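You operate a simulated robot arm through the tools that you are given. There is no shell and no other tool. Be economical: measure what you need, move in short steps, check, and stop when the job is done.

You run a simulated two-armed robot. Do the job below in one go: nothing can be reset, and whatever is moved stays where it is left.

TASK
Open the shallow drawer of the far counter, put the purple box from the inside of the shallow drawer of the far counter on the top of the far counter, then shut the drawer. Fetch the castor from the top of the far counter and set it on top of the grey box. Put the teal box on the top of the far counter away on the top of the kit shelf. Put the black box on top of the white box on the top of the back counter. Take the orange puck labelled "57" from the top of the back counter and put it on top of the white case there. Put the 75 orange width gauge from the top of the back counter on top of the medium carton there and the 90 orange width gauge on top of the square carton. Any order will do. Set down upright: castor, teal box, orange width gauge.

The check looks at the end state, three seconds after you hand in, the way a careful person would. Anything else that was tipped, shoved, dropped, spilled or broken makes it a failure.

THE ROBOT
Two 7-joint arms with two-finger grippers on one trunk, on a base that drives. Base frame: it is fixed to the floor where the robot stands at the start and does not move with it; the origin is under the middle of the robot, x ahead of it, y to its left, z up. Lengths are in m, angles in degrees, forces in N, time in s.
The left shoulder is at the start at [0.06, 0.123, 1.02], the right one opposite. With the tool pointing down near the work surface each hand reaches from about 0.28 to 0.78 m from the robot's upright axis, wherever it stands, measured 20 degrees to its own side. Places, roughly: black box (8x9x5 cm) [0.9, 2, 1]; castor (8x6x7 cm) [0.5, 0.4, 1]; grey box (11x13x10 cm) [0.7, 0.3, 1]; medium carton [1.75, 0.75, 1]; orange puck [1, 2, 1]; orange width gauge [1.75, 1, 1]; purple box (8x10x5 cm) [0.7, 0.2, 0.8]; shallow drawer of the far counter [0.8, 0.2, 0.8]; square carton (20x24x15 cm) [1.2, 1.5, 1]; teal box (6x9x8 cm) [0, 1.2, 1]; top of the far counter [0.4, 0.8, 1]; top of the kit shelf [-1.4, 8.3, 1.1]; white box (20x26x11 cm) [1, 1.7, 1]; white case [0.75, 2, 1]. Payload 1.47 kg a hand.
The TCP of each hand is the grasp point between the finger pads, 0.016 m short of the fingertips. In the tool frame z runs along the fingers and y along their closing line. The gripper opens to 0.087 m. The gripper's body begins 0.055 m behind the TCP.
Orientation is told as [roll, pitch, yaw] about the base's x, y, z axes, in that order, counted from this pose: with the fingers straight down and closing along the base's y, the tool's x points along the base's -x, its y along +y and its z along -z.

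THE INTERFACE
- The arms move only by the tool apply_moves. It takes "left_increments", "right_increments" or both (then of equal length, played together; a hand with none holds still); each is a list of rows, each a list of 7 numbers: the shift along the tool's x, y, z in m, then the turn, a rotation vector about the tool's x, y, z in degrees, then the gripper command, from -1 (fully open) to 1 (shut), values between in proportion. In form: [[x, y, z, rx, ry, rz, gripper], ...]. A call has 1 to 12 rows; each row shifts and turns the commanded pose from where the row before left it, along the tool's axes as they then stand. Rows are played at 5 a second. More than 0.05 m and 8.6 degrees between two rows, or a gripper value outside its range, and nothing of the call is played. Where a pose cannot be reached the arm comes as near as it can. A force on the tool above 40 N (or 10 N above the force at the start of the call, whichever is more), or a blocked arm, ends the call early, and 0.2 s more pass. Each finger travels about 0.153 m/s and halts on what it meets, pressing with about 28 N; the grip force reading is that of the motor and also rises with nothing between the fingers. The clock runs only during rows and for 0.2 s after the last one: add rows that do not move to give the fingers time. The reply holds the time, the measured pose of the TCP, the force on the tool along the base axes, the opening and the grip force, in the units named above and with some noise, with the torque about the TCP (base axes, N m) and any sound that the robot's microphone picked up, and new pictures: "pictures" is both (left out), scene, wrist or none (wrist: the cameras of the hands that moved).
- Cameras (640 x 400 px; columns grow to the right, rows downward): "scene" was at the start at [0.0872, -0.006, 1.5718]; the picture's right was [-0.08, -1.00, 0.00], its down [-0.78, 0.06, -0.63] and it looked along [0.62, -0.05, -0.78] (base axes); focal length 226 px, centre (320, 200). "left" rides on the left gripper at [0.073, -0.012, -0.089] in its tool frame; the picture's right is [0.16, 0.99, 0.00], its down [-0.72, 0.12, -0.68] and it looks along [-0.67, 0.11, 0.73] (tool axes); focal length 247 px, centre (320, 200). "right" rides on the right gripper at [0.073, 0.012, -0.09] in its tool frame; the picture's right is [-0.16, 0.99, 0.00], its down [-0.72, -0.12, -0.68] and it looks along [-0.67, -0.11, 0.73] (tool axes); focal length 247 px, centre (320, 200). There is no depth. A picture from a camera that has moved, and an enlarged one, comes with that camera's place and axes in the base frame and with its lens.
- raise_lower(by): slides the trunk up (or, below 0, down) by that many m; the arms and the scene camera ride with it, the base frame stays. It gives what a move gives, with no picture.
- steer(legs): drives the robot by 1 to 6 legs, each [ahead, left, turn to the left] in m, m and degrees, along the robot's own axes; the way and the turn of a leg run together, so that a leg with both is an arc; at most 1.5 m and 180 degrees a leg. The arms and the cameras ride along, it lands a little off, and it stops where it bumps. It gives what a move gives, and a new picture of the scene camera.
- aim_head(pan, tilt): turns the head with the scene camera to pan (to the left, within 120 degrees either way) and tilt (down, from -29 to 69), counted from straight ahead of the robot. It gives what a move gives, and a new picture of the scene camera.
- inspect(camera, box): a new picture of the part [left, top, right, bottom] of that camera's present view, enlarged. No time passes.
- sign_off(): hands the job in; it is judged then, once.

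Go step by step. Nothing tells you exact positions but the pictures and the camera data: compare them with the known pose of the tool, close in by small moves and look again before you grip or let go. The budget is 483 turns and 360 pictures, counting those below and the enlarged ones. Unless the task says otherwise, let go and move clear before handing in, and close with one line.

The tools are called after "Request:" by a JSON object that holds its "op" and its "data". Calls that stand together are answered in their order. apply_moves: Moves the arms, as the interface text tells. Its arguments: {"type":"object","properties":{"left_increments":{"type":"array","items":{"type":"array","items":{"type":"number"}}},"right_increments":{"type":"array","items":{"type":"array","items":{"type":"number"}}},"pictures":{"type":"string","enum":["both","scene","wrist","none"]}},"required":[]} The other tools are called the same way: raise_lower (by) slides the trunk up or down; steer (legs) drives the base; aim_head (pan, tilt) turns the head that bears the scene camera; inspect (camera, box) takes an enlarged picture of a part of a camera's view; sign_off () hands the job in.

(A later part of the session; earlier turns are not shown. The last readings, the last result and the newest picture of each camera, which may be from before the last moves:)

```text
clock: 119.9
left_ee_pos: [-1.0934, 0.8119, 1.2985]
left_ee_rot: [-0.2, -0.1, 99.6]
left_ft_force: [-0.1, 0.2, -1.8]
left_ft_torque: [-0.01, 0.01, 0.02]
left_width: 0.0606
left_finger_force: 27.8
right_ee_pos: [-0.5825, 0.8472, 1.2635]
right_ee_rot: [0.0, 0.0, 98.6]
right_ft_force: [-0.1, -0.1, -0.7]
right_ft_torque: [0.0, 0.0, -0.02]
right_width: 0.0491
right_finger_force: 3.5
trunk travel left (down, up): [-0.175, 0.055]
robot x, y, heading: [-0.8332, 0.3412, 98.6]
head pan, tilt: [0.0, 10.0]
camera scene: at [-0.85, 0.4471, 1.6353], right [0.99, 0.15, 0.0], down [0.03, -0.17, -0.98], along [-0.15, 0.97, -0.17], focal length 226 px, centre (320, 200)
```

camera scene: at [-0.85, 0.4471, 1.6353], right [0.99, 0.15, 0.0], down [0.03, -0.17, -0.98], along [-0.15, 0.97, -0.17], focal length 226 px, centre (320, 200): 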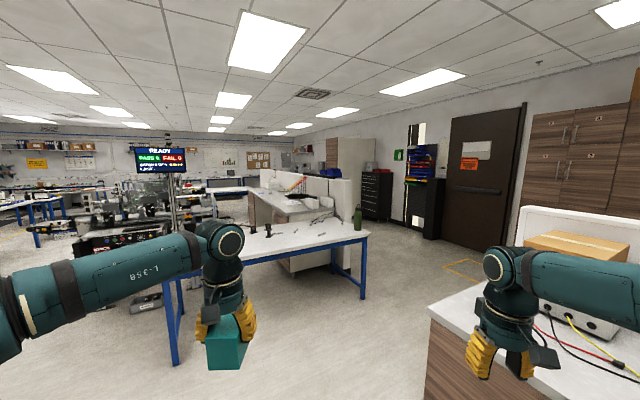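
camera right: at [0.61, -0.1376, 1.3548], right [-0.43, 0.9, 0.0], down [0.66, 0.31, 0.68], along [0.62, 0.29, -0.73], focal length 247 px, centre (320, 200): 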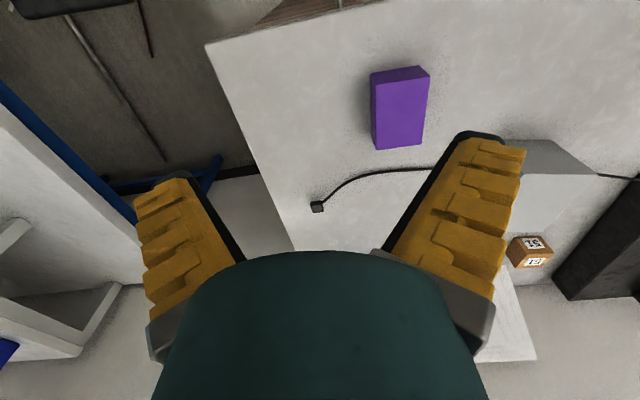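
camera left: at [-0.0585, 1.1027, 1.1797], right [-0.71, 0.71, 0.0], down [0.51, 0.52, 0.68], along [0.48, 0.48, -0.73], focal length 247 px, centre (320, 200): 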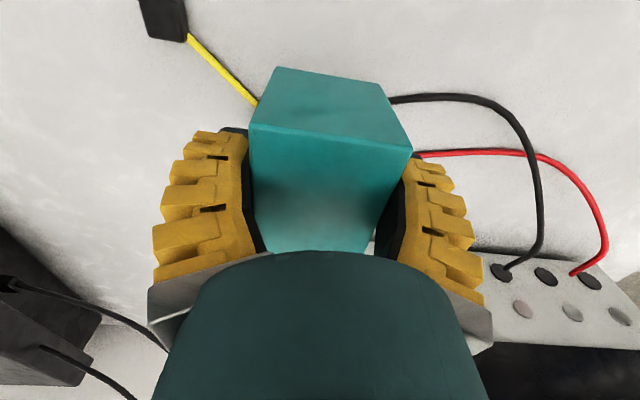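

Request:
{"op": "inspect", "data": {"camera": "scene", "box": [240, 125, 440, 250]}}

```text
3.20 times, centred on (340, 188) of scene
camera zoom: at [-0.85, 0.4471, 1.6353], right [0.99, 0.15, 0.0], down [0.03, -0.17, -0.98], along [-0.15, 0.97, -0.17], focal length 724 px, centre (256, 240)
```

zoom: 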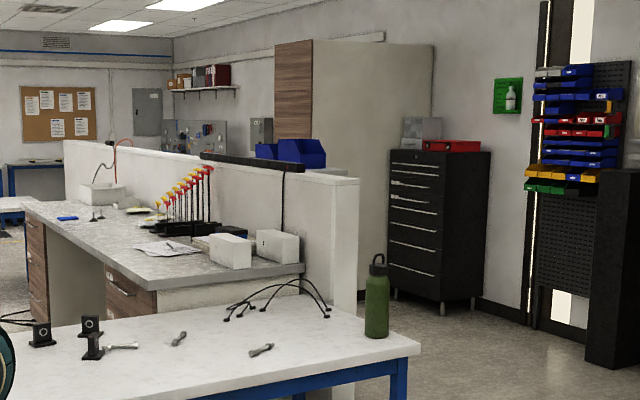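

Request:
{"op": "steer", "data": {"legs": [[0, 0, 26.8], [1.38, -0.18, 0]]}}

```text
clock: 128.1
left_ee_pos: [-1.9115, 1.8809, 1.2977]
left_ee_rot: [-0.2, -0.1, 125.1]
left_ft_force: [-0.7, 0.8, -3.2]
left_ft_torque: [-0.05, -0.04, -0.03]
left_width: 0.0604
left_finger_force: 28.0
right_ee_pos: [-1.4662, 2.1317, 1.2644]
right_ee_rot: [0.0, 0.0, 124.1]
right_ft_force: [-0.1, -0.4, 0.1]
right_ft_torque: [-0.02, -0.01, 0.01]
right_width: 0.0491
right_finger_force: 4.0
trunk travel left (down, up): [-0.175, 0.055]
robot x, y, heading: [-1.4792, 1.5705, 124.5]
head pan, tilt: [0.0, 10.0]
camera scene: at [-1.534, 1.6558, 1.6354], right [0.83, 0.56, 0.0], down [0.1, -0.14, -0.98], along [-0.56, 0.81, -0.17], focal length 226 px, centre (320, 200)
```

scene: 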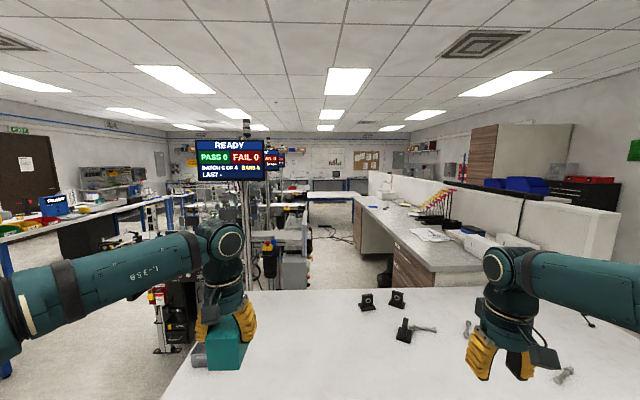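

Request:
{"op": "aim_head", "data": {"pan": -85, "tilt": 35}}

```text
clock: 129.7
left_ee_pos: [-1.9115, 1.8809, 1.2972]
left_ee_rot: [-0.1, -0.2, 125.2]
left_ft_force: [-0.2, 0.2, -2.6]
left_ft_torque: [-0.03, 0.02, -0.01]
left_width: 0.0604
left_finger_force: 28.2
right_ee_pos: [-1.467, 2.134, 1.264]
right_ee_rot: [-0.1, 0.0, 124.1]
right_ft_force: [-0.3, 0.6, 0.0]
right_ft_torque: [0.02, 0.01, 0.02]
right_width: 0.0492
right_finger_force: 3.7
trunk travel left (down, up): [-0.175, 0.055]
robot x, y, heading: [-1.4779, 1.5685, 124.3]
head pan, tilt: [-85.0, 35.0]
camera scene: at [-1.4133, 1.6346, 1.5953], right [0.63, -0.77, 0.0], down [-0.44, -0.36, -0.82], along [0.63, 0.52, -0.57], focal length 226 px, centre (320, 200)
```

scene: 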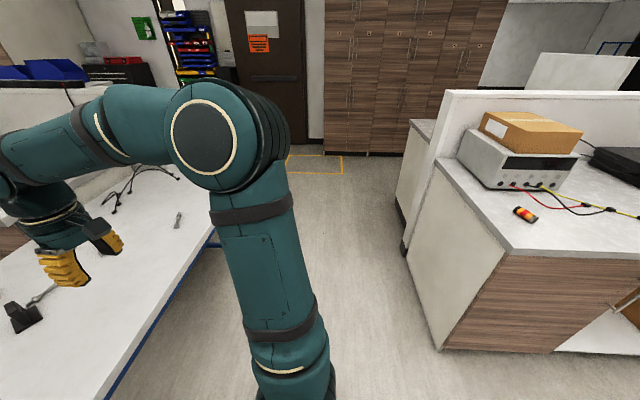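

Request:
{"op": "steer", "data": {"legs": [[0, -1.1, 0], [0, -1.1, 0]]}}

```text
clock: 149.0
left_ee_pos: [-0.1624, 3.1202, 1.298]
left_ee_rot: [-0.2, -0.1, 128.7]
left_ft_force: [1.5, 0.4, -2.0]
left_ft_torque: [-0.02, -0.01, 0.0]
left_width: 0.0602
left_finger_force: 28.1
right_ee_pos: [0.2686, 3.3989, 1.2637]
right_ee_rot: [0.0, -0.1, 127.6]
right_ft_force: [0.4, 0.3, -0.3]
right_ft_torque: [-0.01, -0.01, 0.05]
right_width: 0.0492
right_finger_force: 3.8
trunk travel left (down, up): [-0.175, 0.055]
robot x, y, heading: [0.2885, 2.8344, 127.7]
head pan, tilt: [-85.0, 35.0]
camera scene: at [0.3508, 2.9049, 1.5953], right [0.68, -0.73, 0.0], down [-0.42, -0.39, -0.82], along [0.6, 0.56, -0.57], focal length 226 px, centre (320, 200)
```

scene: 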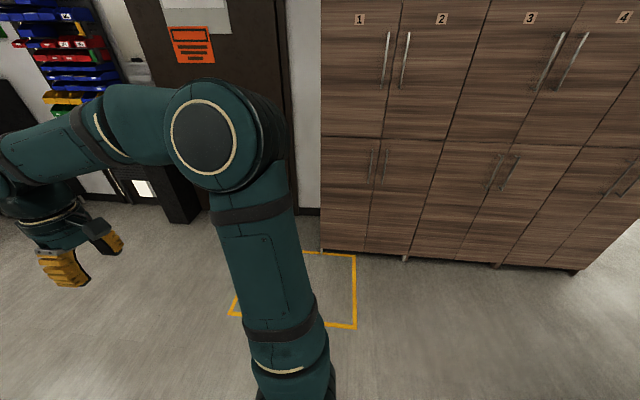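

Request:
{"op": "aim_head", "data": {"pan": -15, "tilt": 15}}

```text
clock: 150.4
left_ee_pos: [-0.1619, 3.1205, 1.2975]
left_ee_rot: [-0.3, -0.2, 128.6]
left_ft_force: [0.3, 0.3, -2.4]
left_ft_torque: [-0.03, -0.04, -0.01]
left_width: 0.0602
left_finger_force: 28.0
right_ee_pos: [0.2675, 3.3985, 1.2638]
right_ee_rot: [-0.1, 0.1, 127.6]
right_ft_force: [-0.1, 0.5, 0.2]
right_ft_torque: [-0.04, 0.0, 0.03]
right_width: 0.0491
right_finger_force: 4.5
trunk travel left (down, up): [-0.175, 0.055]
robot x, y, heading: [0.2895, 2.8344, 127.7]
head pan, tilt: [-15.0, 15.0]
camera scene: at [0.2499, 2.9312, 1.6273], right [0.92, 0.39, 0.0], down [0.1, -0.24, -0.97], along [-0.37, 0.89, -0.26], focal length 226 px, centre (320, 200)
```

scene: 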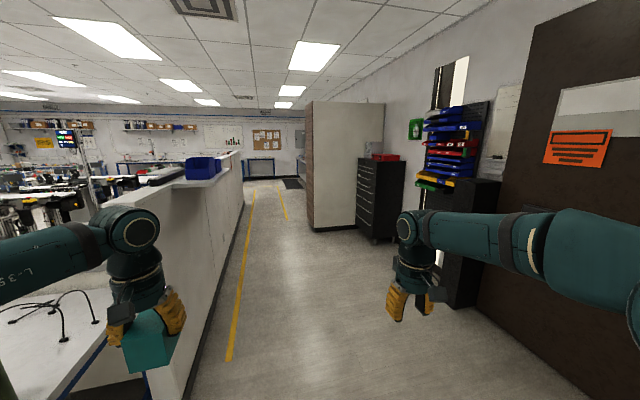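

Request:
{"op": "steer", "data": {"legs": [[0, -0.17, -2.5], [1.5, 0, 0], [1.2, 0, 0]]}}

```text
clock: 165.2
left_ee_pos: [-1.5982, 5.4156, 1.2975]
left_ee_rot: [-0.3, -0.2, 126.8]
left_ft_force: [0.5, 0.0, -2.2]
left_ft_torque: [-0.01, -0.03, 0.03]
left_width: 0.0602
left_finger_force: 28.4
right_ee_pos: [-1.1602, 5.6799, 1.2631]
right_ee_rot: [0.1, -0.1, 125.7]
right_ft_force: [-0.7, 0.3, -0.1]
right_ft_torque: [-0.01, 0.0, 0.03]
right_width: 0.0489
right_finger_force: 4.0
trunk travel left (down, up): [-0.175, 0.055]
robot x, y, heading: [-1.1567, 5.1154, 126.0]
head pan, tilt: [-15.0, 15.0]
camera scene: at [-1.193, 5.2134, 1.6273], right [0.93, 0.36, 0.0], down [0.09, -0.24, -0.97], along [-0.35, 0.9, -0.26], focal length 226 px, centre (320, 200)
```

scene: 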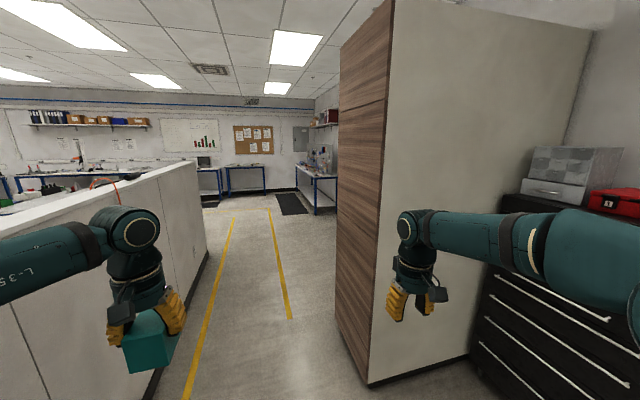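

Request:
{"op": "steer", "data": {"legs": [[0, 0.2, 0], [1.5, 0, 0], [0.6, 0, 0]]}}

Request:
{"op": "aim_head", "data": {"pan": -60, "tilt": 20}}

```text
clock: 178.0
left_ee_pos: [-3.0728, 7.0057, 1.2971]
left_ee_rot: [-0.2, -0.1, 128.4]
left_ft_force: [0.0, 0.0, -2.4]
left_ft_torque: [-0.04, -0.03, 0.03]
left_width: 0.0598
left_finger_force: 28.0
right_ee_pos: [-2.6409, 7.2826, 1.2634]
right_ee_rot: [0.0, -0.1, 127.4]
right_ft_force: [-0.3, -0.9, 0.4]
right_ft_torque: [-0.01, -0.01, 0.02]
right_width: 0.0489
right_finger_force: 3.6
trunk travel left (down, up): [-0.175, 0.055]
robot x, y, heading: [-2.6161, 6.7229, 127.7]
head pan, tilt: [-15.0, 15.0]
camera scene: at [-2.6605, 6.8156, 1.6272], right [0.92, 0.39, 0.0], down [0.1, -0.24, -0.97], along [-0.37, 0.89, -0.26], focal length 226 px, centre (320, 200)
```

scene: 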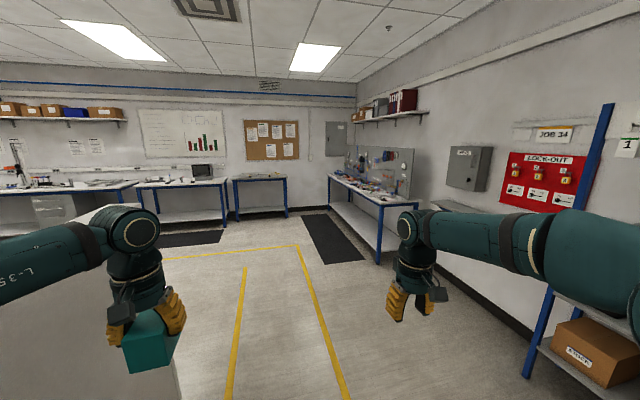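

```text
clock: 179.1
left_ee_pos: [-3.0709, 7.0056, 1.2988]
left_ee_rot: [-0.2, -0.1, 128.5]
left_ft_force: [-0.1, -0.2, -1.5]
left_ft_torque: [-0.03, 0.01, -0.04]
left_width: 0.0597
left_finger_force: 28.4
right_ee_pos: [-2.6408, 7.2817, 1.2638]
right_ee_rot: [0.0, 0.1, 127.3]
right_ft_force: [-0.7, 0.0, -0.5]
right_ft_torque: [0.02, -0.02, 0.01]
right_width: 0.0492
right_finger_force: 4.0
trunk travel left (down, up): [-0.175, 0.055]
robot x, y, heading: [-2.6183, 6.7241, 127.5]
head pan, tilt: [-60.0, 20.0]
camera scene: at [-2.5889, 6.8151, 1.6191], right [0.93, -0.38, 0.0], down [-0.13, -0.32, -0.94], along [0.36, 0.87, -0.34], focal length 226 px, centre (320, 200)
```

scene: 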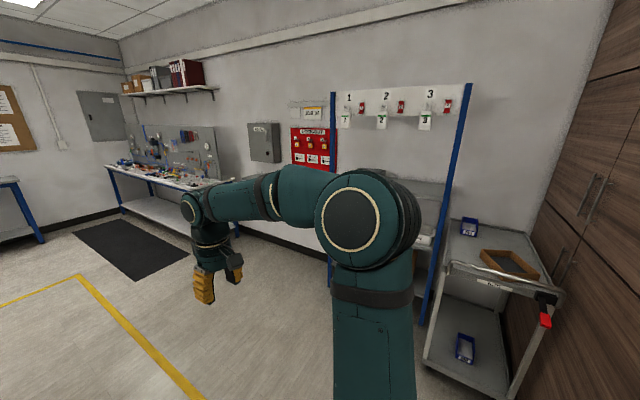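

Request:
{"op": "steer", "data": {"legs": [[0.4, -0.05, 0], [0, 0, -92.3]]}}

Request:
{"op": "aim_head", "data": {"pan": 0, "tilt": 25}}

```text
clock: 185.4
left_ee_pos: [-2.5424, 7.5229, 1.2992]
left_ee_rot: [-0.2, 0.0, 39.1]
left_ft_force: [-0.8, 0.7, -1.9]
left_ft_torque: [-0.07, 0.03, 0.05]
left_width: 0.0601
left_finger_force: 28.3
right_ee_pos: [-2.2608, 7.0952, 1.2629]
right_ee_rot: [0.0, 0.1, 37.9]
right_ft_force: [0.6, 0.1, -0.8]
right_ft_torque: [0.01, 0.0, 0.02]
right_width: 0.0492
right_finger_force: 3.9
trunk travel left (down, up): [-0.175, 0.055]
robot x, y, heading: [-2.8232, 7.0697, 38.4]
head pan, tilt: [-60.0, 20.0]
camera scene: at [-2.7261, 7.0402, 1.6191], right [-0.37, -0.93, 0.0], down [-0.32, 0.13, -0.94], along [0.87, -0.35, -0.34], focal length 226 px, centre (320, 200)
```

scene: 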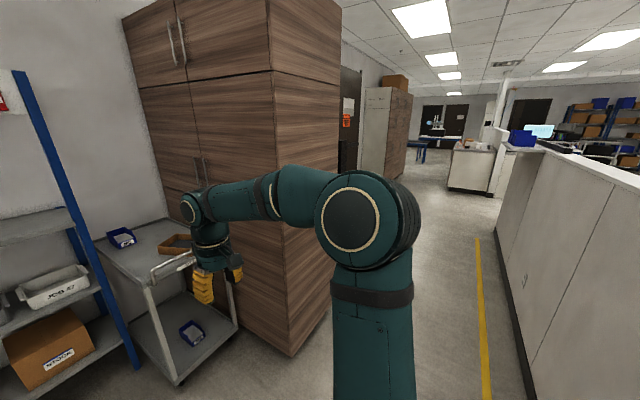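

```text
clock: 186.7
left_ee_pos: [-2.542, 7.5227, 1.2981]
left_ee_rot: [-0.2, -0.1, 39.1]
left_ft_force: [-0.2, -0.1, -1.9]
left_ft_torque: [-0.02, 0.05, 0.04]
left_width: 0.0599
left_finger_force: 28.0
right_ee_pos: [-2.2593, 7.0965, 1.2638]
right_ee_rot: [0.0, 0.0, 38.1]
right_ft_force: [-0.8, 0.7, 0.0]
right_ft_torque: [-0.02, 0.0, 0.0]
right_width: 0.049
right_finger_force: 3.7
trunk travel left (down, up): [-0.175, 0.055]
robot x, y, heading: [-2.8228, 7.0707, 38.3]
head pan, tilt: [0.0, 25.0]
camera scene: at [-2.7403, 7.1318, 1.611], right [0.62, -0.79, 0.0], down [-0.33, -0.26, -0.91], along [0.71, 0.56, -0.42], focal length 226 px, centre (320, 200)
```

scene: 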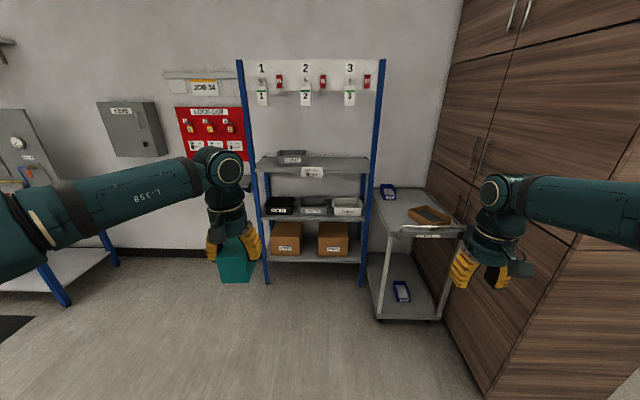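

Request:
{"op": "steer", "data": {"legs": [[0.85, 0, -2.9]]}}

```text
clock: 191.0
left_ee_pos: [-1.8689, 7.9965, 1.2969]
left_ee_rot: [-0.2, -0.1, 36.2]
left_ft_force: [-0.8, 0.5, -1.9]
left_ft_torque: [-0.01, 0.01, -0.02]
left_width: 0.06
left_finger_force: 28.2
right_ee_pos: [-1.6079, 7.5537, 1.2637]
right_ee_rot: [0.0, -0.1, 35.2]
right_ft_force: [1.5, 0.4, 0.5]
right_ft_torque: [0.02, -0.02, 0.01]
right_width: 0.049
right_finger_force: 3.8
trunk travel left (down, up): [-0.175, 0.055]
robot x, y, heading: [-2.1707, 7.5586, 35.2]
head pan, tilt: [0.0, 25.0]
camera scene: at [-2.0866, 7.6146, 1.611], right [0.58, -0.82, 0.0], down [-0.34, -0.24, -0.91], along [0.74, 0.52, -0.42], focal length 226 px, centre (320, 200)
```

scene: 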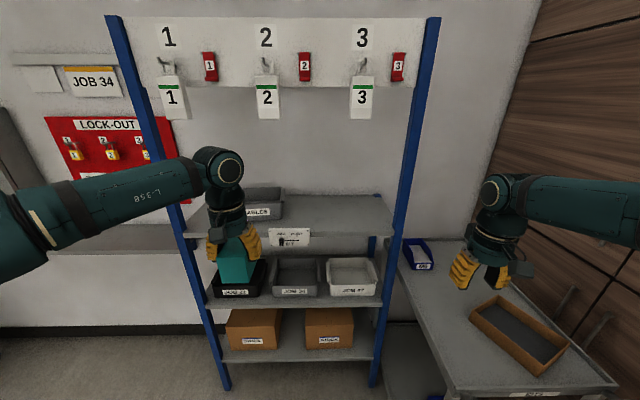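

Request:
{"op": "steer", "data": {"legs": [[0.28, 0.05, 0.3]]}}

```text
clock: 192.9
left_ee_pos: [-1.6817, 8.1936, 1.297]
left_ee_rot: [-0.2, -0.1, 36.4]
left_ft_force: [0.7, -0.5, -0.6]
left_ft_torque: [-0.06, 0.0, 0.01]
left_width: 0.0597
left_finger_force: 28.2
right_ee_pos: [-1.4193, 7.7554, 1.2634]
right_ee_rot: [0.0, 0.0, 35.4]
right_ft_force: [0.7, -0.8, 0.1]
right_ft_torque: [-0.04, -0.04, 0.01]
right_width: 0.0492
right_finger_force: 4.3
trunk travel left (down, up): [-0.175, 0.055]
robot x, y, heading: [-1.9831, 7.7499, 35.5]
head pan, tilt: [0.0, 25.0]
camera scene: at [-1.8967, 7.8131, 1.611], right [0.58, -0.81, 0.0], down [-0.34, -0.25, -0.91], along [0.74, 0.53, -0.42], focal length 226 px, centre (320, 200)
```

scene: 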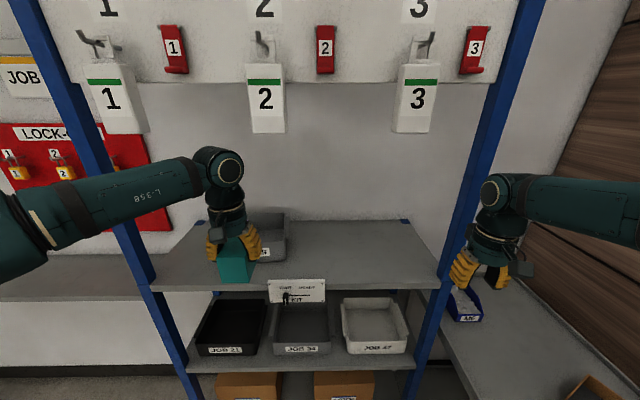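

Request:
{"op": "apply_moves", "data": {"left_increments": [[-0.033, -0.036, 0, 0, 0, 0, 1], [-0.033, -0.036, 0, 0, 0, 0, 1], [-0.033, -0.036, 0, 0, 0, 0, 1], [-0.033, -0.036, 0, 0, 0, 0, 1], [-0.033, -0.036, 0, 0, 0, 0, 1], [-0.033, -0.036, 0, 0, 0, 0, 1], [0, 0, 0.03, 0, 0, 0, 1]], "pictures": "both"}}

```text
clock: 194.5
left_ee_pos: [-1.4385, 8.1378, 1.2636]
left_ee_rot: [-0.2, -0.1, 36.3]
left_ft_force: [1.4, -0.3, -3.1]
left_ft_torque: [-0.01, 0.03, 0.03]
left_width: 0.0598
left_finger_force: 27.6
left hand out of reach, approached as far as the arm can: row 5, 6
right_ee_pos: [-1.4193, 7.7544, 1.2638]
right_ee_rot: [0.1, 0.0, 35.4]
right_ft_force: [0.8, 0.2, -0.2]
right_ft_torque: [0.03, 0.02, 0.02]
right_width: 0.0489
right_finger_force: 3.9
trunk travel left (down, up): [-0.175, 0.055]
robot x, y, heading: [-1.9779, 7.7515, 35.5]
head pan, tilt: [0.0, 25.0]
camera scene: at [-1.8959, 7.8131, 1.6109], right [0.58, -0.81, 0.0], down [-0.34, -0.25, -0.91], along [0.74, 0.53, -0.42], focal length 226 px, centre (320, 200)
camera left: at [-1.4894, 8.0864, 1.3533], right [-0.71, 0.7, 0.0], down [0.51, 0.52, 0.68], along [0.48, 0.48, -0.73], focal length 247 px, centre (320, 200)
```

scene: 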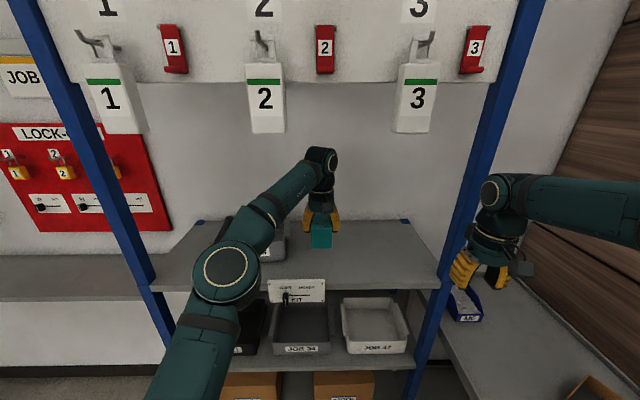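
left: 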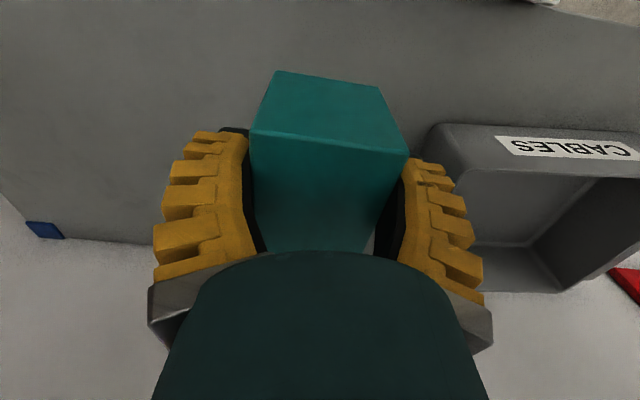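

Request:
{"op": "apply_moves", "data": {"left_increments": [[0, -0.01, 0.04, 0, 0, 0, 1], [0, 0, 0.04, 0, 0, 0, 1], [0, 0, 0.012, 0, 0, 0, 1], [0, 0, 0.005, 0, 0, 0, 1]], "pictures": "both"}}

```text
clock: 195.5
left_ee_pos: [-1.4364, 8.1278, 1.1736]
left_ee_rot: [-0.3, -0.3, 36.4]
left_ft_force: [1.6, 1.5, 24.6]
left_ft_torque: [0.01, 0.02, -0.11]
left_width: 0.0635
left_finger_force: 28.2
right_ee_pos: [-1.4213, 7.7538, 1.2641]
right_ee_rot: [0.1, -0.1, 35.5]
right_ft_force: [-0.7, -0.7, 0.4]
right_ft_torque: [-0.01, 0.0, 0.02]
right_width: 0.0493
right_finger_force: 3.8
trunk travel left (down, up): [-0.175, 0.055]
robot x, y, heading: [-1.983, 7.7514, 35.6]
head pan, tilt: [0.0, 25.0]
camera scene: at [-1.8992, 7.8112, 1.6115], right [0.58, -0.81, 0.0], down [-0.34, -0.25, -0.91], along [0.74, 0.53, -0.42], focal length 226 px, centre (320, 200)
camera left: at [-1.4889, 8.0762, 1.262], right [-0.71, 0.7, -0.01], down [0.51, 0.52, 0.68], along [0.48, 0.48, -0.73], focal length 247 px, centre (320, 200)
```

scene: 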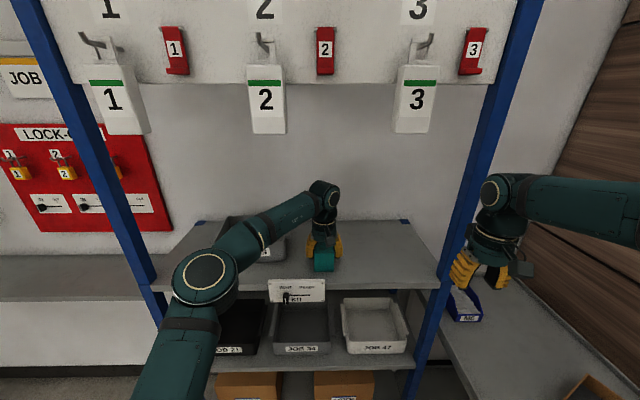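
left: 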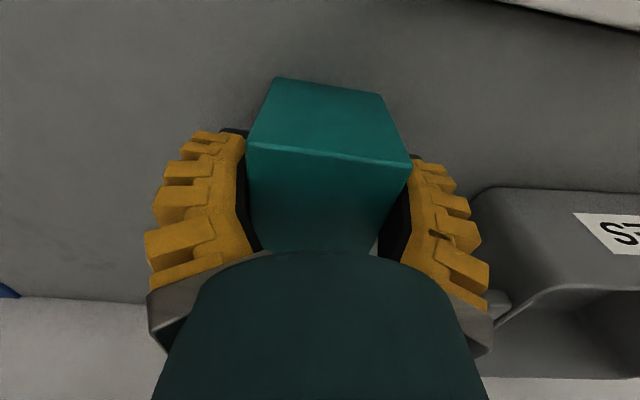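

Request:
{"op": "apply_moves", "data": {"left_increments": [[0, 0, -0.003, 0, 0, 0, 1], [0, 0, 0, 0, 0, 0, -0.3], [0, 0, 0, 0, 0, 0, -0.5], [0, 0, 0, 0, 0, 0, -0.5], [0, 0, -0.02, 0, 0, 0, -0.5], [0, 0, -0.03, 0, 0, 0, -0.5], [0, 0, -0.05, 0, 0, 0, -0.5]], "pictures": "both"}}

```text
clock: 197.1
left_ee_pos: [-1.4385, 8.1287, 1.2723]
left_ee_rot: [-0.2, -0.2, 36.4]
left_ft_force: [0.1, -1.6, 0.3]
left_ft_torque: [0.01, 0.02, -0.05]
left_width: 0.0693
left_finger_force: 3.0
right_ee_pos: [-1.4203, 7.753, 1.2638]
right_ee_rot: [0.0, -0.1, 35.4]
right_ft_force: [0.1, -0.7, 0.4]
right_ft_torque: [0.05, 0.02, -0.02]
right_width: 0.0491
right_finger_force: 3.9
trunk travel left (down, up): [-0.175, 0.055]
robot x, y, heading: [-1.9823, 7.7529, 35.5]
head pan, tilt: [0.0, 25.0]
camera scene: at [-1.8975, 7.8107, 1.6111], right [0.58, -0.81, 0.0], down [-0.34, -0.24, -0.91], along [0.74, 0.53, -0.42], focal length 226 px, centre (320, 200)
camera left: at [-1.4896, 8.0773, 1.3629], right [-0.71, 0.7, 0.0], down [0.51, 0.52, 0.68], along [0.48, 0.48, -0.73], focal length 247 px, centre (320, 200)
```

scene: 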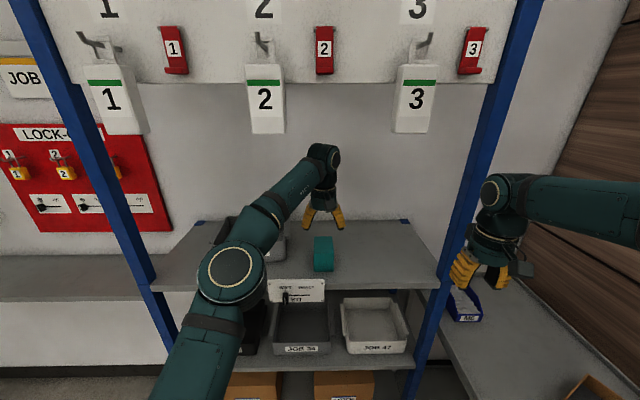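
left: 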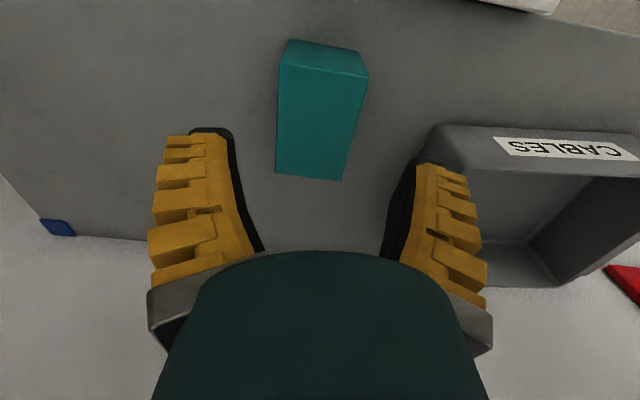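

Request:
{"op": "apply_moves", "data": {"left_increments": [[0.02, 0, -0.04, 0, 0, 0, -0.5], [0.048, 0, 0, 0, 0, 0, -0.5], [0.048, 0.01, 0, 0, 0, 0, -0.5], [0.048, 0.01, 0, 0, 0, 0, -0.5], [0.03, 0.035, 0, 0, 0, 0, -1], [0, 0.045, 0, 0, 0, 0, -1], [0, 0.045, 0, 0, 0, 0, -1]], "pictures": "none"}}

Request:
{"op": "steer", "data": {"legs": [[-1.1, 0, 0]]}}

```text
clock: 198.7
left_ee_pos: [-1.6841, 8.1297, 1.3092]
left_ee_rot: [-0.2, -0.1, 36.4]
left_ft_force: [0.5, 0.1, -0.5]
left_ft_torque: [-0.02, -0.05, -0.01]
left_width: 0.0872
left_finger_force: 0.1
right_ee_pos: [-1.422, 7.7539, 1.2653]
right_ee_rot: [0.0, 0.0, 35.4]
right_ft_force: [-1.2, 0.2, -0.1]
right_ft_torque: [-0.01, -0.05, -0.02]
right_width: 0.0491
right_finger_force: 3.7
trunk travel left (down, up): [-0.175, 0.055]
robot x, y, heading: [-1.9861, 7.7504, 35.5]
head pan, tilt: [0.0, 25.0]
```

```text
clock: 204.5
left_ee_pos: [-2.6008, 7.4698, 1.3112]
left_ee_rot: [-0.3, -0.1, 37.3]
left_ft_force: [-0.6, 0.3, -0.2]
left_ft_torque: [-0.01, 0.01, 0.02]
left_width: 0.0869
left_finger_force: 0.0
right_ee_pos: [-2.3333, 7.0985, 1.2637]
right_ee_rot: [0.0, -0.2, 36.4]
right_ft_force: [-0.1, -0.5, -0.8]
right_ft_torque: [-0.05, 0.01, 0.02]
right_width: 0.049
right_finger_force: 3.7
trunk travel left (down, up): [-0.175, 0.055]
robot x, y, heading: [-2.8945, 7.0902, 36.7]
head pan, tilt: [0.0, 25.0]
camera scene: at [-2.8116, 7.1481, 1.6111], right [0.6, -0.8, 0.0], down [-0.34, -0.25, -0.91], along [0.73, 0.54, -0.42], focal length 226 px, centre (320, 200)
```

scene: 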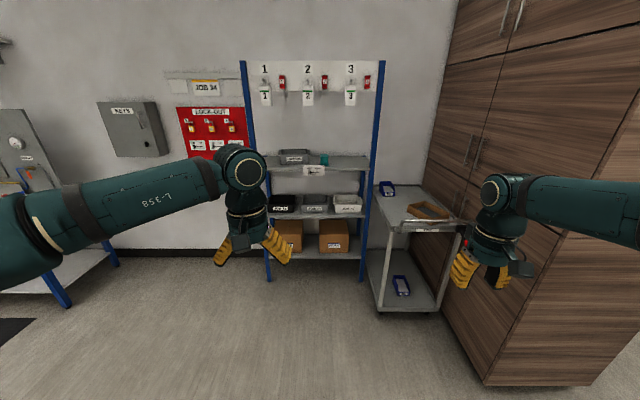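

Request:
{"op": "steer", "data": {"legs": [[0, 0, -91.3], [1.3, 0, 0], [1.0, 0, 0]]}}

Request:
{"op": "aim_head", "data": {"pan": 15, "tilt": 25}}

```text
clock: 219.6
left_ee_pos: [-1.1255, 4.9675, 1.3089]
left_ee_rot: [-0.2, -0.1, -52.5]
left_ft_force: [-0.1, 0.0, 0.9]
left_ft_torque: [0.04, -0.01, 0.03]
left_width: 0.087
left_finger_force: 0.0
right_ee_pos: [-1.4949, 4.6969, 1.2633]
right_ee_rot: [-0.1, -0.1, -53.5]
right_ft_force: [0.3, 0.0, -0.1]
right_ft_torque: [0.02, 0.02, 0.0]
right_width: 0.049
right_finger_force: 4.3
trunk travel left (down, up): [-0.175, 0.055]
robot x, y, heading: [-1.5044, 5.2595, -53.1]
head pan, tilt: [0.0, 25.0]
camera scene: at [-1.4442, 5.1778, 1.611], right [-0.8, -0.6, 0.0], down [-0.25, 0.34, -0.91], along [0.54, -0.73, -0.42], focal length 226 px, centre (320, 200)
```

scene: 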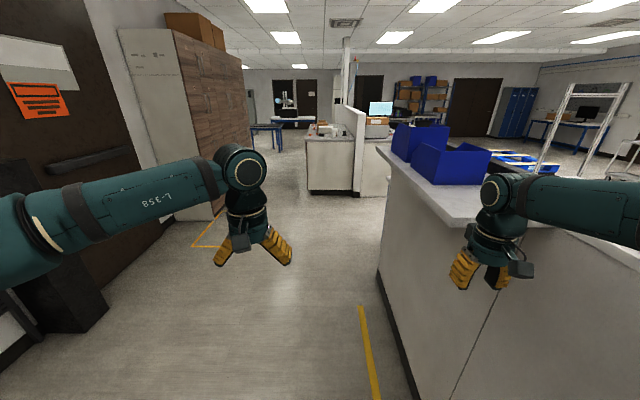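

```text
clock: 220.4
left_ee_pos: [-1.1255, 4.9662, 1.3097]
left_ee_rot: [-0.2, -0.1, -52.4]
left_ft_force: [0.9, 0.3, -0.7]
left_ft_torque: [0.0, -0.03, -0.02]
left_width: 0.0869
left_finger_force: 0.0
right_ee_pos: [-1.4954, 4.6983, 1.2638]
right_ee_rot: [0.0, -0.2, -53.5]
right_ft_force: [0.0, 0.1, 0.2]
right_ft_torque: [0.01, 0.03, -0.03]
right_width: 0.0492
right_finger_force: 3.9
trunk travel left (down, up): [-0.175, 0.055]
robot x, y, heading: [-1.5033, 5.2579, -53.2]
head pan, tilt: [15.0, 25.0]
camera scene: at [-1.4272, 5.1949, 1.6111], right [-0.62, -0.78, 0.0], down [-0.33, 0.26, -0.91], along [0.71, -0.56, -0.42], focal length 226 px, centre (320, 200)
```

scene: 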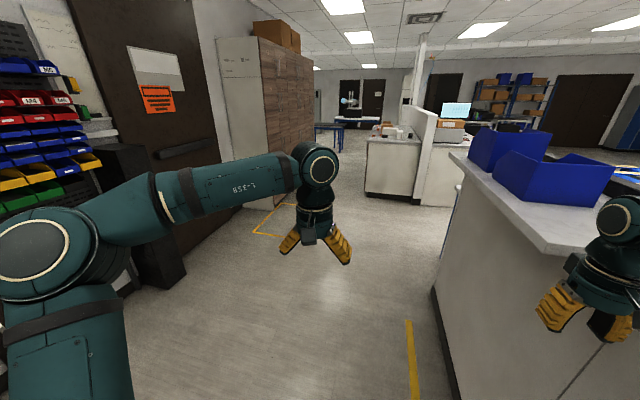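

Request:
{"op": "steer", "data": {"legs": [[0, 0.4, -1.4], [1.5, 0.3, 0], [1.0, 0, 0]]}}

```text
refused: leg 2 is longer than a leg can be; nothing moved
```

Request:
{"op": "steer", "data": {"legs": [[0, 0.4, -1.4], [1.4, 0.3, 0], [1.0, 0, 0]]}}

Request:
{"op": "aim_head", "data": {"pan": -20, "tilt": 25}}

```text
clock: 236.1
left_ee_pos: [0.8372, 3.4157, 1.309]
left_ee_rot: [-0.2, -0.2, -54.1]
left_ft_force: [0.0, -0.6, -0.8]
left_ft_torque: [0.01, -0.03, 0.0]
left_width: 0.0871
left_finger_force: 0.1
right_ee_pos: [0.456, 3.1579, 1.2642]
right_ee_rot: [0.0, -0.1, -55.2]
right_ft_force: [0.5, 0.4, -0.2]
right_ft_torque: [0.04, -0.02, -0.04]
right_width: 0.0492
right_finger_force: 4.2
trunk travel left (down, up): [-0.175, 0.055]
robot x, y, heading: [0.4612, 3.7212, -55.2]
head pan, tilt: [15.0, 25.0]
camera scene: at [0.5401, 3.6527, 1.611], right [-0.64, -0.77, 0.0], down [-0.32, 0.27, -0.91], along [0.69, -0.58, -0.42], focal length 226 px, centre (320, 200)
```

scene: 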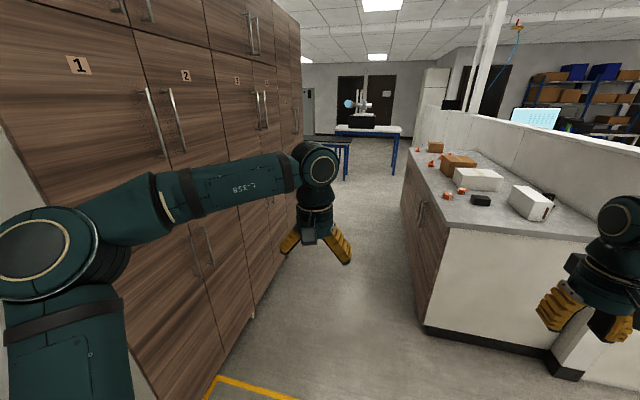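

```text
clock: 237.1
left_ee_pos: [0.8352, 3.4174, 1.3084]
left_ee_rot: [-0.3, -0.1, -54.2]
left_ft_force: [0.0, -0.3, 0.4]
left_ft_torque: [-0.01, 0.01, 0.0]
left_width: 0.0868
left_finger_force: 0.1
right_ee_pos: [0.4577, 3.1574, 1.2642]
right_ee_rot: [0.0, -0.1, -55.1]
right_ft_force: [0.2, -0.3, 0.1]
right_ft_torque: [0.01, -0.01, 0.02]
right_width: 0.0488
right_finger_force: 3.9
trunk travel left (down, up): [-0.175, 0.055]
robot x, y, heading: [0.4637, 3.723, -55.1]
head pan, tilt: [-20.0, 25.0]
camera scene: at [0.4933, 3.6231, 1.611], right [-0.97, -0.26, 0.0], down [-0.11, 0.41, -0.91], along [0.24, -0.88, -0.42], focal length 226 px, centre (320, 200)
```

scene: 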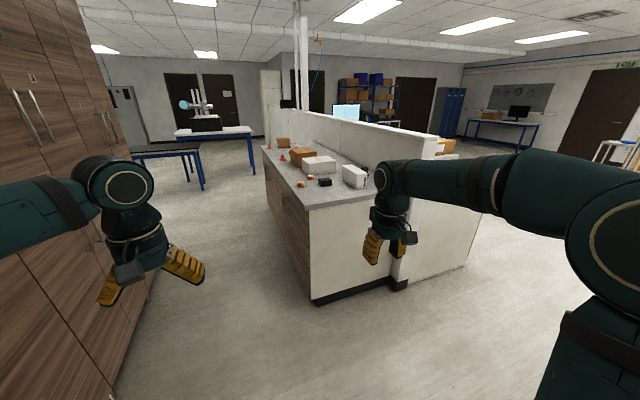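

Request:
{"op": "steer", "data": {"legs": [[0.9, 0, 0.5], [0.85, 0, 0], [0, 0, -90]]}}

Request:
{"op": "aim_head", "data": {"pan": 0, "tilt": 40}}

```text
clock: 249.7
left_ee_pos: [1.2094, 1.9133, 1.3097]
left_ee_rot: [-0.3, -0.2, -141.2]
left_ft_force: [-0.4, 0.9, -0.6]
left_ft_torque: [-0.02, -0.04, -0.02]
left_width: 0.0867
left_finger_force: 0.1
right_ee_pos: [0.9329, 2.277, 1.264]
right_ee_rot: [0.0, -0.1, -142.2]
right_ft_force: [0.3, -0.7, 0.5]
right_ft_torque: [0.01, -0.01, -0.03]
right_width: 0.0491
right_finger_force: 3.9
trunk travel left (down, up): [-0.175, 0.055]
robot x, y, heading: [1.4925, 2.3003, -141.9]
head pan, tilt: [-20.0, 25.0]
camera scene: at [1.4003, 2.267, 1.611], right [-0.31, 0.95, 0.0], down [0.4, 0.13, -0.91], along [-0.86, -0.28, -0.42], focal length 226 px, centre (320, 200)
```

scene: 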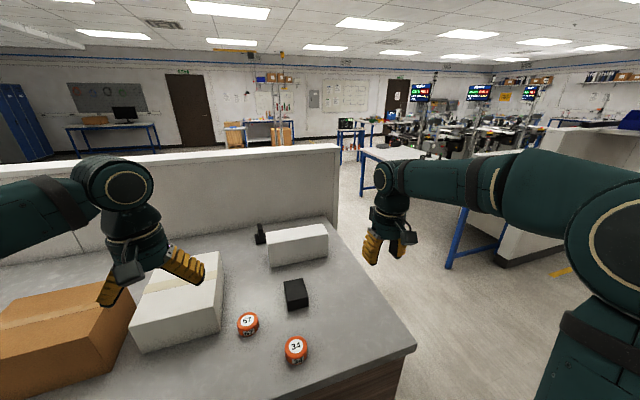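

```text
clock: 250.5
left_ee_pos: [1.2114, 1.913, 1.3091]
left_ee_rot: [-0.2, -0.1, -141.2]
left_ft_force: [0.7, 0.5, 0.3]
left_ft_torque: [0.0, -0.05, 0.0]
left_width: 0.087
left_finger_force: 0.1
right_ee_pos: [0.9332, 2.2763, 1.2635]
right_ee_rot: [0.0, 0.0, -142.2]
right_ft_force: [-0.4, -0.3, 0.2]
right_ft_torque: [0.01, 0.0, 0.01]
right_width: 0.049
right_finger_force: 3.6
trunk travel left (down, up): [-0.175, 0.055]
robot x, y, heading: [1.4946, 2.3028, -142.0]
head pan, tilt: [0.0, 40.0]
camera scene: at [1.421, 2.243, 1.5878], right [-0.61, 0.79, 0.0], down [0.51, 0.4, -0.77], along [-0.6, -0.47, -0.64], focal length 226 px, centre (320, 200)
```

scene: 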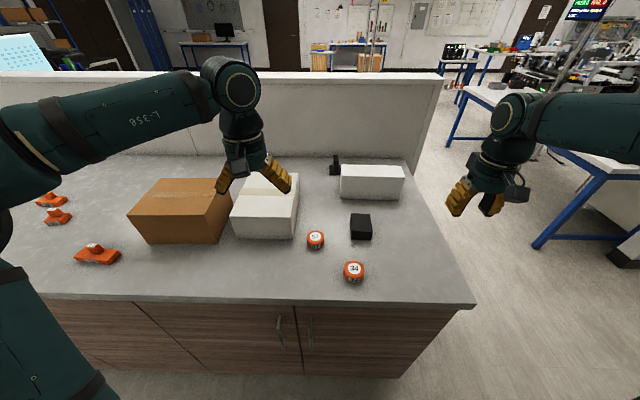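

Request:
{"op": "inspect", "data": {"camera": "scene", "box": [220, 140, 440, 290]}}

Request:
{"op": "inspect", "data": {"camera": "right", "box": [0, 0, 640, 400]}}

```text
2.67 times, centred on (330, 215) of scene
camera zoom: at [1.421, 2.243, 1.5878], right [-0.61, 0.79, 0.0], down [0.51, 0.4, -0.77], along [-0.6, -0.47, -0.64], focal length 603 px, centre (293, 160)
```

zoom: 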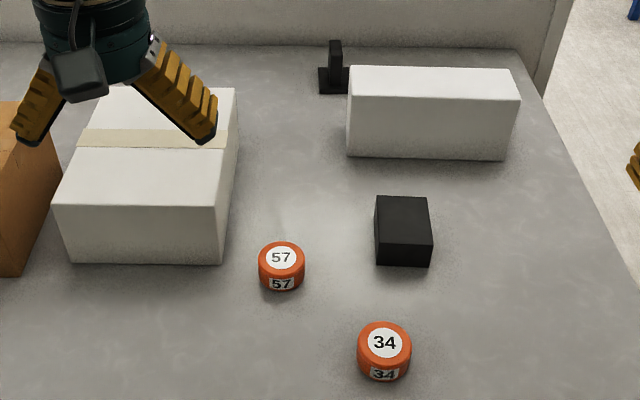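

```text
1.00 times, centred on (320, 200) of right (not enlarged: the box is as wide or as high as the picture)
camera zoom: at [0.9977, 2.3127, 1.3538], right [0.48, -0.88, 0.0], down [-0.64, -0.35, 0.68], along [-0.6, -0.33, -0.73], focal length 247 px, centre (320, 200)
```

zoom: 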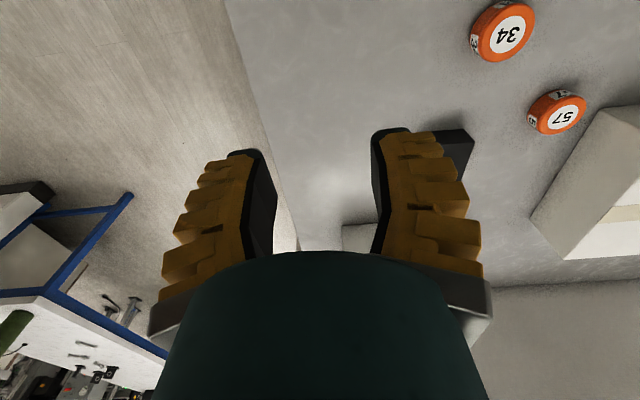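

Request:
{"op": "apply_moves", "data": {"right_increments": [[-0.031, 0.031, 0, 0, 0, 0, -1], [-0.031, 0.031, 0, 0, 0, 0, -1], [-0.031, 0.031, 0, 0, 0, 0, -1], [-0.031, 0.031, 0, 0, 0, 0, -1], [-0.031, 0.031, 0, 0, 0, 0, -1], [-0.031, 0.029, 0, 0, 0, 0, -1], [0, 0, 0.04, 0, 0, 5.3, -1], [0, 0, 0.05, 0, 0, 0, -1], [0, 0, 0.03, 0, 0, 0, -1]], "pictures": "both"}}

```text
clock: 252.5
left_ee_pos: [1.2099, 1.914, 1.309]
left_ee_rot: [-0.2, -0.1, -141.2]
left_ft_force: [0.2, 0.6, -0.8]
left_ft_torque: [0.01, -0.02, 0.0]
left_width: 0.087
left_finger_force: 0.2
right_ee_pos: [0.8995, 2.0166, 1.1474]
right_ee_rot: [0.1, 0.0, -147.5]
right_ft_force: [0.4, 0.4, -0.1]
right_ft_torque: [0.0, -0.01, 0.0]
right_width: 0.0868
right_finger_force: 0.0
trunk travel left (down, up): [-0.175, 0.055]
robot x, y, heading: [1.4931, 2.2994, -142.0]
head pan, tilt: [0.0, 40.0]
camera scene: at [1.4207, 2.2432, 1.5877], right [-0.62, 0.79, 0.0], down [0.51, 0.4, -0.77], along [-0.6, -0.47, -0.64], focal length 226 px, centre (320, 200)
camera right: at [0.968, 2.0469, 1.2363], right [0.4, -0.92, 0.0], down [-0.67, -0.29, 0.68], along [-0.62, -0.27, -0.73], focal length 247 px, centre (320, 200)
```

scene: 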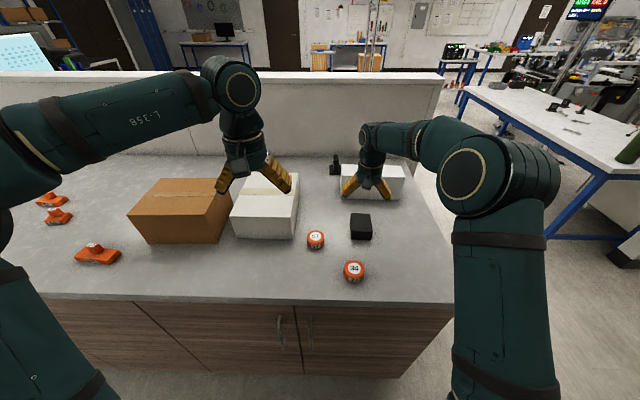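
right: 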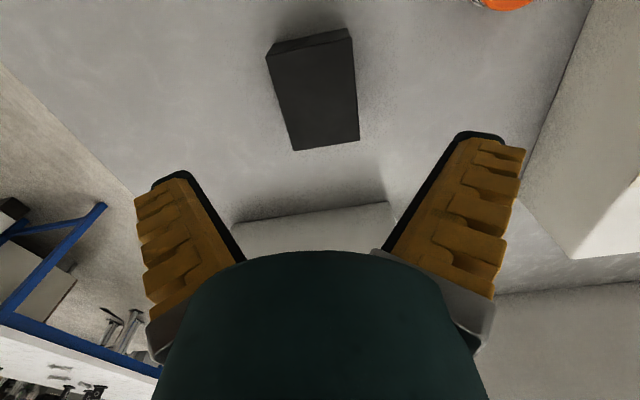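

Request:
{"op": "apply_moves", "data": {"right_increments": [[-0.009, -0.003, 0.04, 0, 0, 0, -1], [0, 0, 0.04, 0, 0, 0, -1], [0, 0, 0.04, 0, 0, 0, -1]], "pictures": "wrist"}}

```text
clock: 253.3
left_ee_pos: [1.2094, 1.9118, 1.3086]
left_ee_rot: [-0.2, -0.1, -141.3]
left_ft_force: [-0.1, -0.9, 0.3]
left_ft_torque: [0.03, -0.03, -0.01]
left_width: 0.0871
left_finger_force: 0.1
right_ee_pos: [0.8892, 2.0151, 1.0241]
right_ee_rot: [0.0, 0.0, -147.5]
right_ft_force: [-0.9, -0.2, 0.1]
right_ft_torque: [0.04, -0.01, -0.01]
right_width: 0.0871
right_finger_force: 0.1
trunk travel left (down, up): [-0.175, 0.055]
robot x, y, heading: [1.4958, 2.2987, -142.1]
head pan, tilt: [0.0, 40.0]
camera right: at [0.9573, 2.0438, 1.1147], right [0.4, -0.92, 0.0], down [-0.67, -0.29, 0.68], along [-0.62, -0.27, -0.73], focal length 247 px, centre (320, 200)
```

right: 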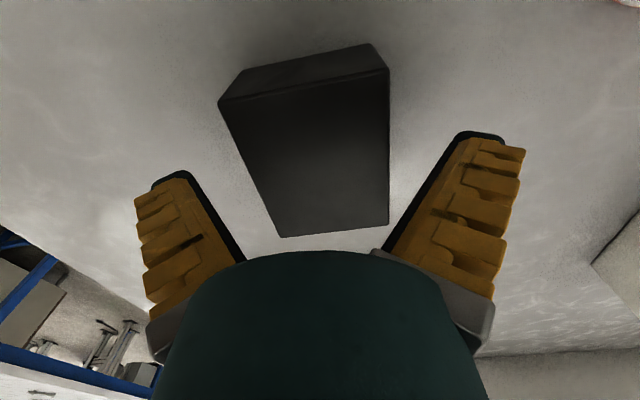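

Request:
{"op": "apply_moves", "data": {"right_increments": [[0, 0, 0.015, 0, 0, 0, -1], [0, 0, 0.01, 0, 0, 0, -1], [0, 0, 0, 0, 0, 0, 1], [0, 0, 0, 0, 0, 0, 1], [0, 0, 0, 0, 0, 0, 1]], "pictures": "wrist"}}

```text
clock: 254.5
left_ee_pos: [1.2102, 1.9127, 1.3101]
left_ee_rot: [-0.2, -0.1, -141.2]
left_ft_force: [-0.7, 0.2, -0.8]
left_ft_torque: [-0.06, 0.03, 0.01]
left_width: 0.087
left_finger_force: 0.0
right_ee_pos: [0.8892, 2.0145, 1.0002]
right_ee_rot: [0.0, -0.1, -147.5]
right_ft_force: [-0.4, 0.5, 3.7]
right_ft_torque: [-0.08, 0.15, 0.02]
right_width: 0.0732
right_finger_force: 28.1
trunk travel left (down, up): [-0.175, 0.055]
robot x, y, heading: [1.4903, 2.3011, -141.9]
head pan, tilt: [0.0, 40.0]
camera right: at [0.9571, 2.0443, 1.0902], right [0.4, -0.92, 0.0], down [-0.67, -0.29, 0.68], along [-0.63, -0.27, -0.73], focal length 247 px, centre (320, 200)
```

right: 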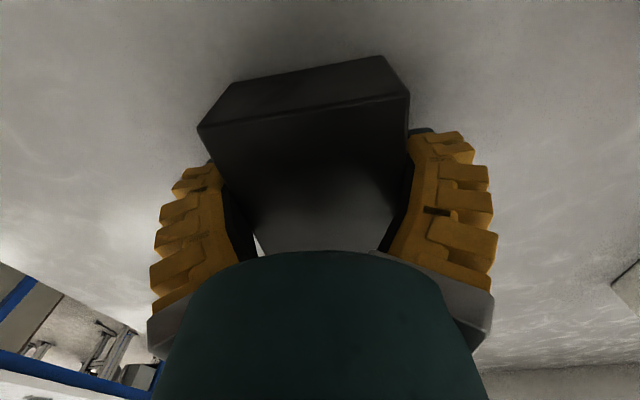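

Request:
{"op": "apply_moves", "data": {"right_increments": [[0, 0, -0.02, 0, 0, 0, 1], [0, 0, -0.04, 0, 0, 0, 1], [0, 0, -0.05, 0, 0, 0, 1], [0, 0, -0.05, 0, 0, 0, 1], [0, 0, -0.05, 0, 0, 0, 1]], "left_increments": [[0.02, 0.03, 0, 0, 0, 0, -1], [0.02, 0.03, 0, 0, 0, 0, -1], [0.02, 0.03, 0, 0, 0, 0, -1], [0, 0.03, 0, 0, 0, 0, -1], [0, 0.03, 0, 0, 0, 0, -1]], "pictures": "none"}}

Request:
{"op": "steer", "data": {"legs": [[0.03, 0.22, 0]]}}

```text
clock: 255.7
left_ee_pos: [1.3515, 1.83, 1.3108]
left_ee_rot: [-0.3, -0.2, -141.2]
left_ft_force: [0.0, -0.2, 0.6]
left_ft_torque: [0.0, 0.04, 0.02]
left_width: 0.0871
left_finger_force: 0.0
right_ee_pos: [0.8909, 2.0121, 1.2075]
right_ee_rot: [0.0, 0.0, -147.5]
right_ft_force: [0.3, -0.4, -1.6]
right_ft_torque: [0.0, -0.03, 0.0]
right_width: 0.0734
right_finger_force: 28.5
trunk travel left (down, up): [-0.175, 0.055]
robot x, y, heading: [1.4968, 2.304, -141.8]
head pan, tilt: [0.0, 40.0]
```

```text
clock: 258.3
left_ee_pos: [1.4664, 1.6405, 1.3086]
left_ee_rot: [-0.2, -0.1, -141.0]
left_ft_force: [0.5, 0.8, -0.5]
left_ft_torque: [0.0, -0.01, 0.03]
left_width: 0.0869
left_finger_force: 0.1
right_ee_pos: [1.0033, 1.8179, 1.2082]
right_ee_rot: [-0.1, 0.1, -147.3]
right_ft_force: [-0.5, 0.3, -2.6]
right_ft_torque: [0.02, -0.03, -0.03]
right_width: 0.0728
right_finger_force: 27.8
trunk travel left (down, up): [-0.175, 0.055]
robot x, y, heading: [1.6071, 2.1152, -141.7]
head pan, tilt: [0.0, 40.0]
camera scene: at [1.5332, 2.0504, 1.5877], right [-0.62, 0.79, 0.0], down [0.51, 0.4, -0.77], along [-0.6, -0.47, -0.64], focal length 226 px, centre (320, 200)
```

scene: 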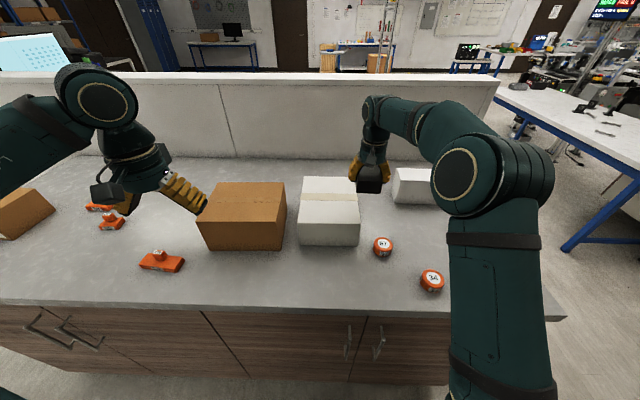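

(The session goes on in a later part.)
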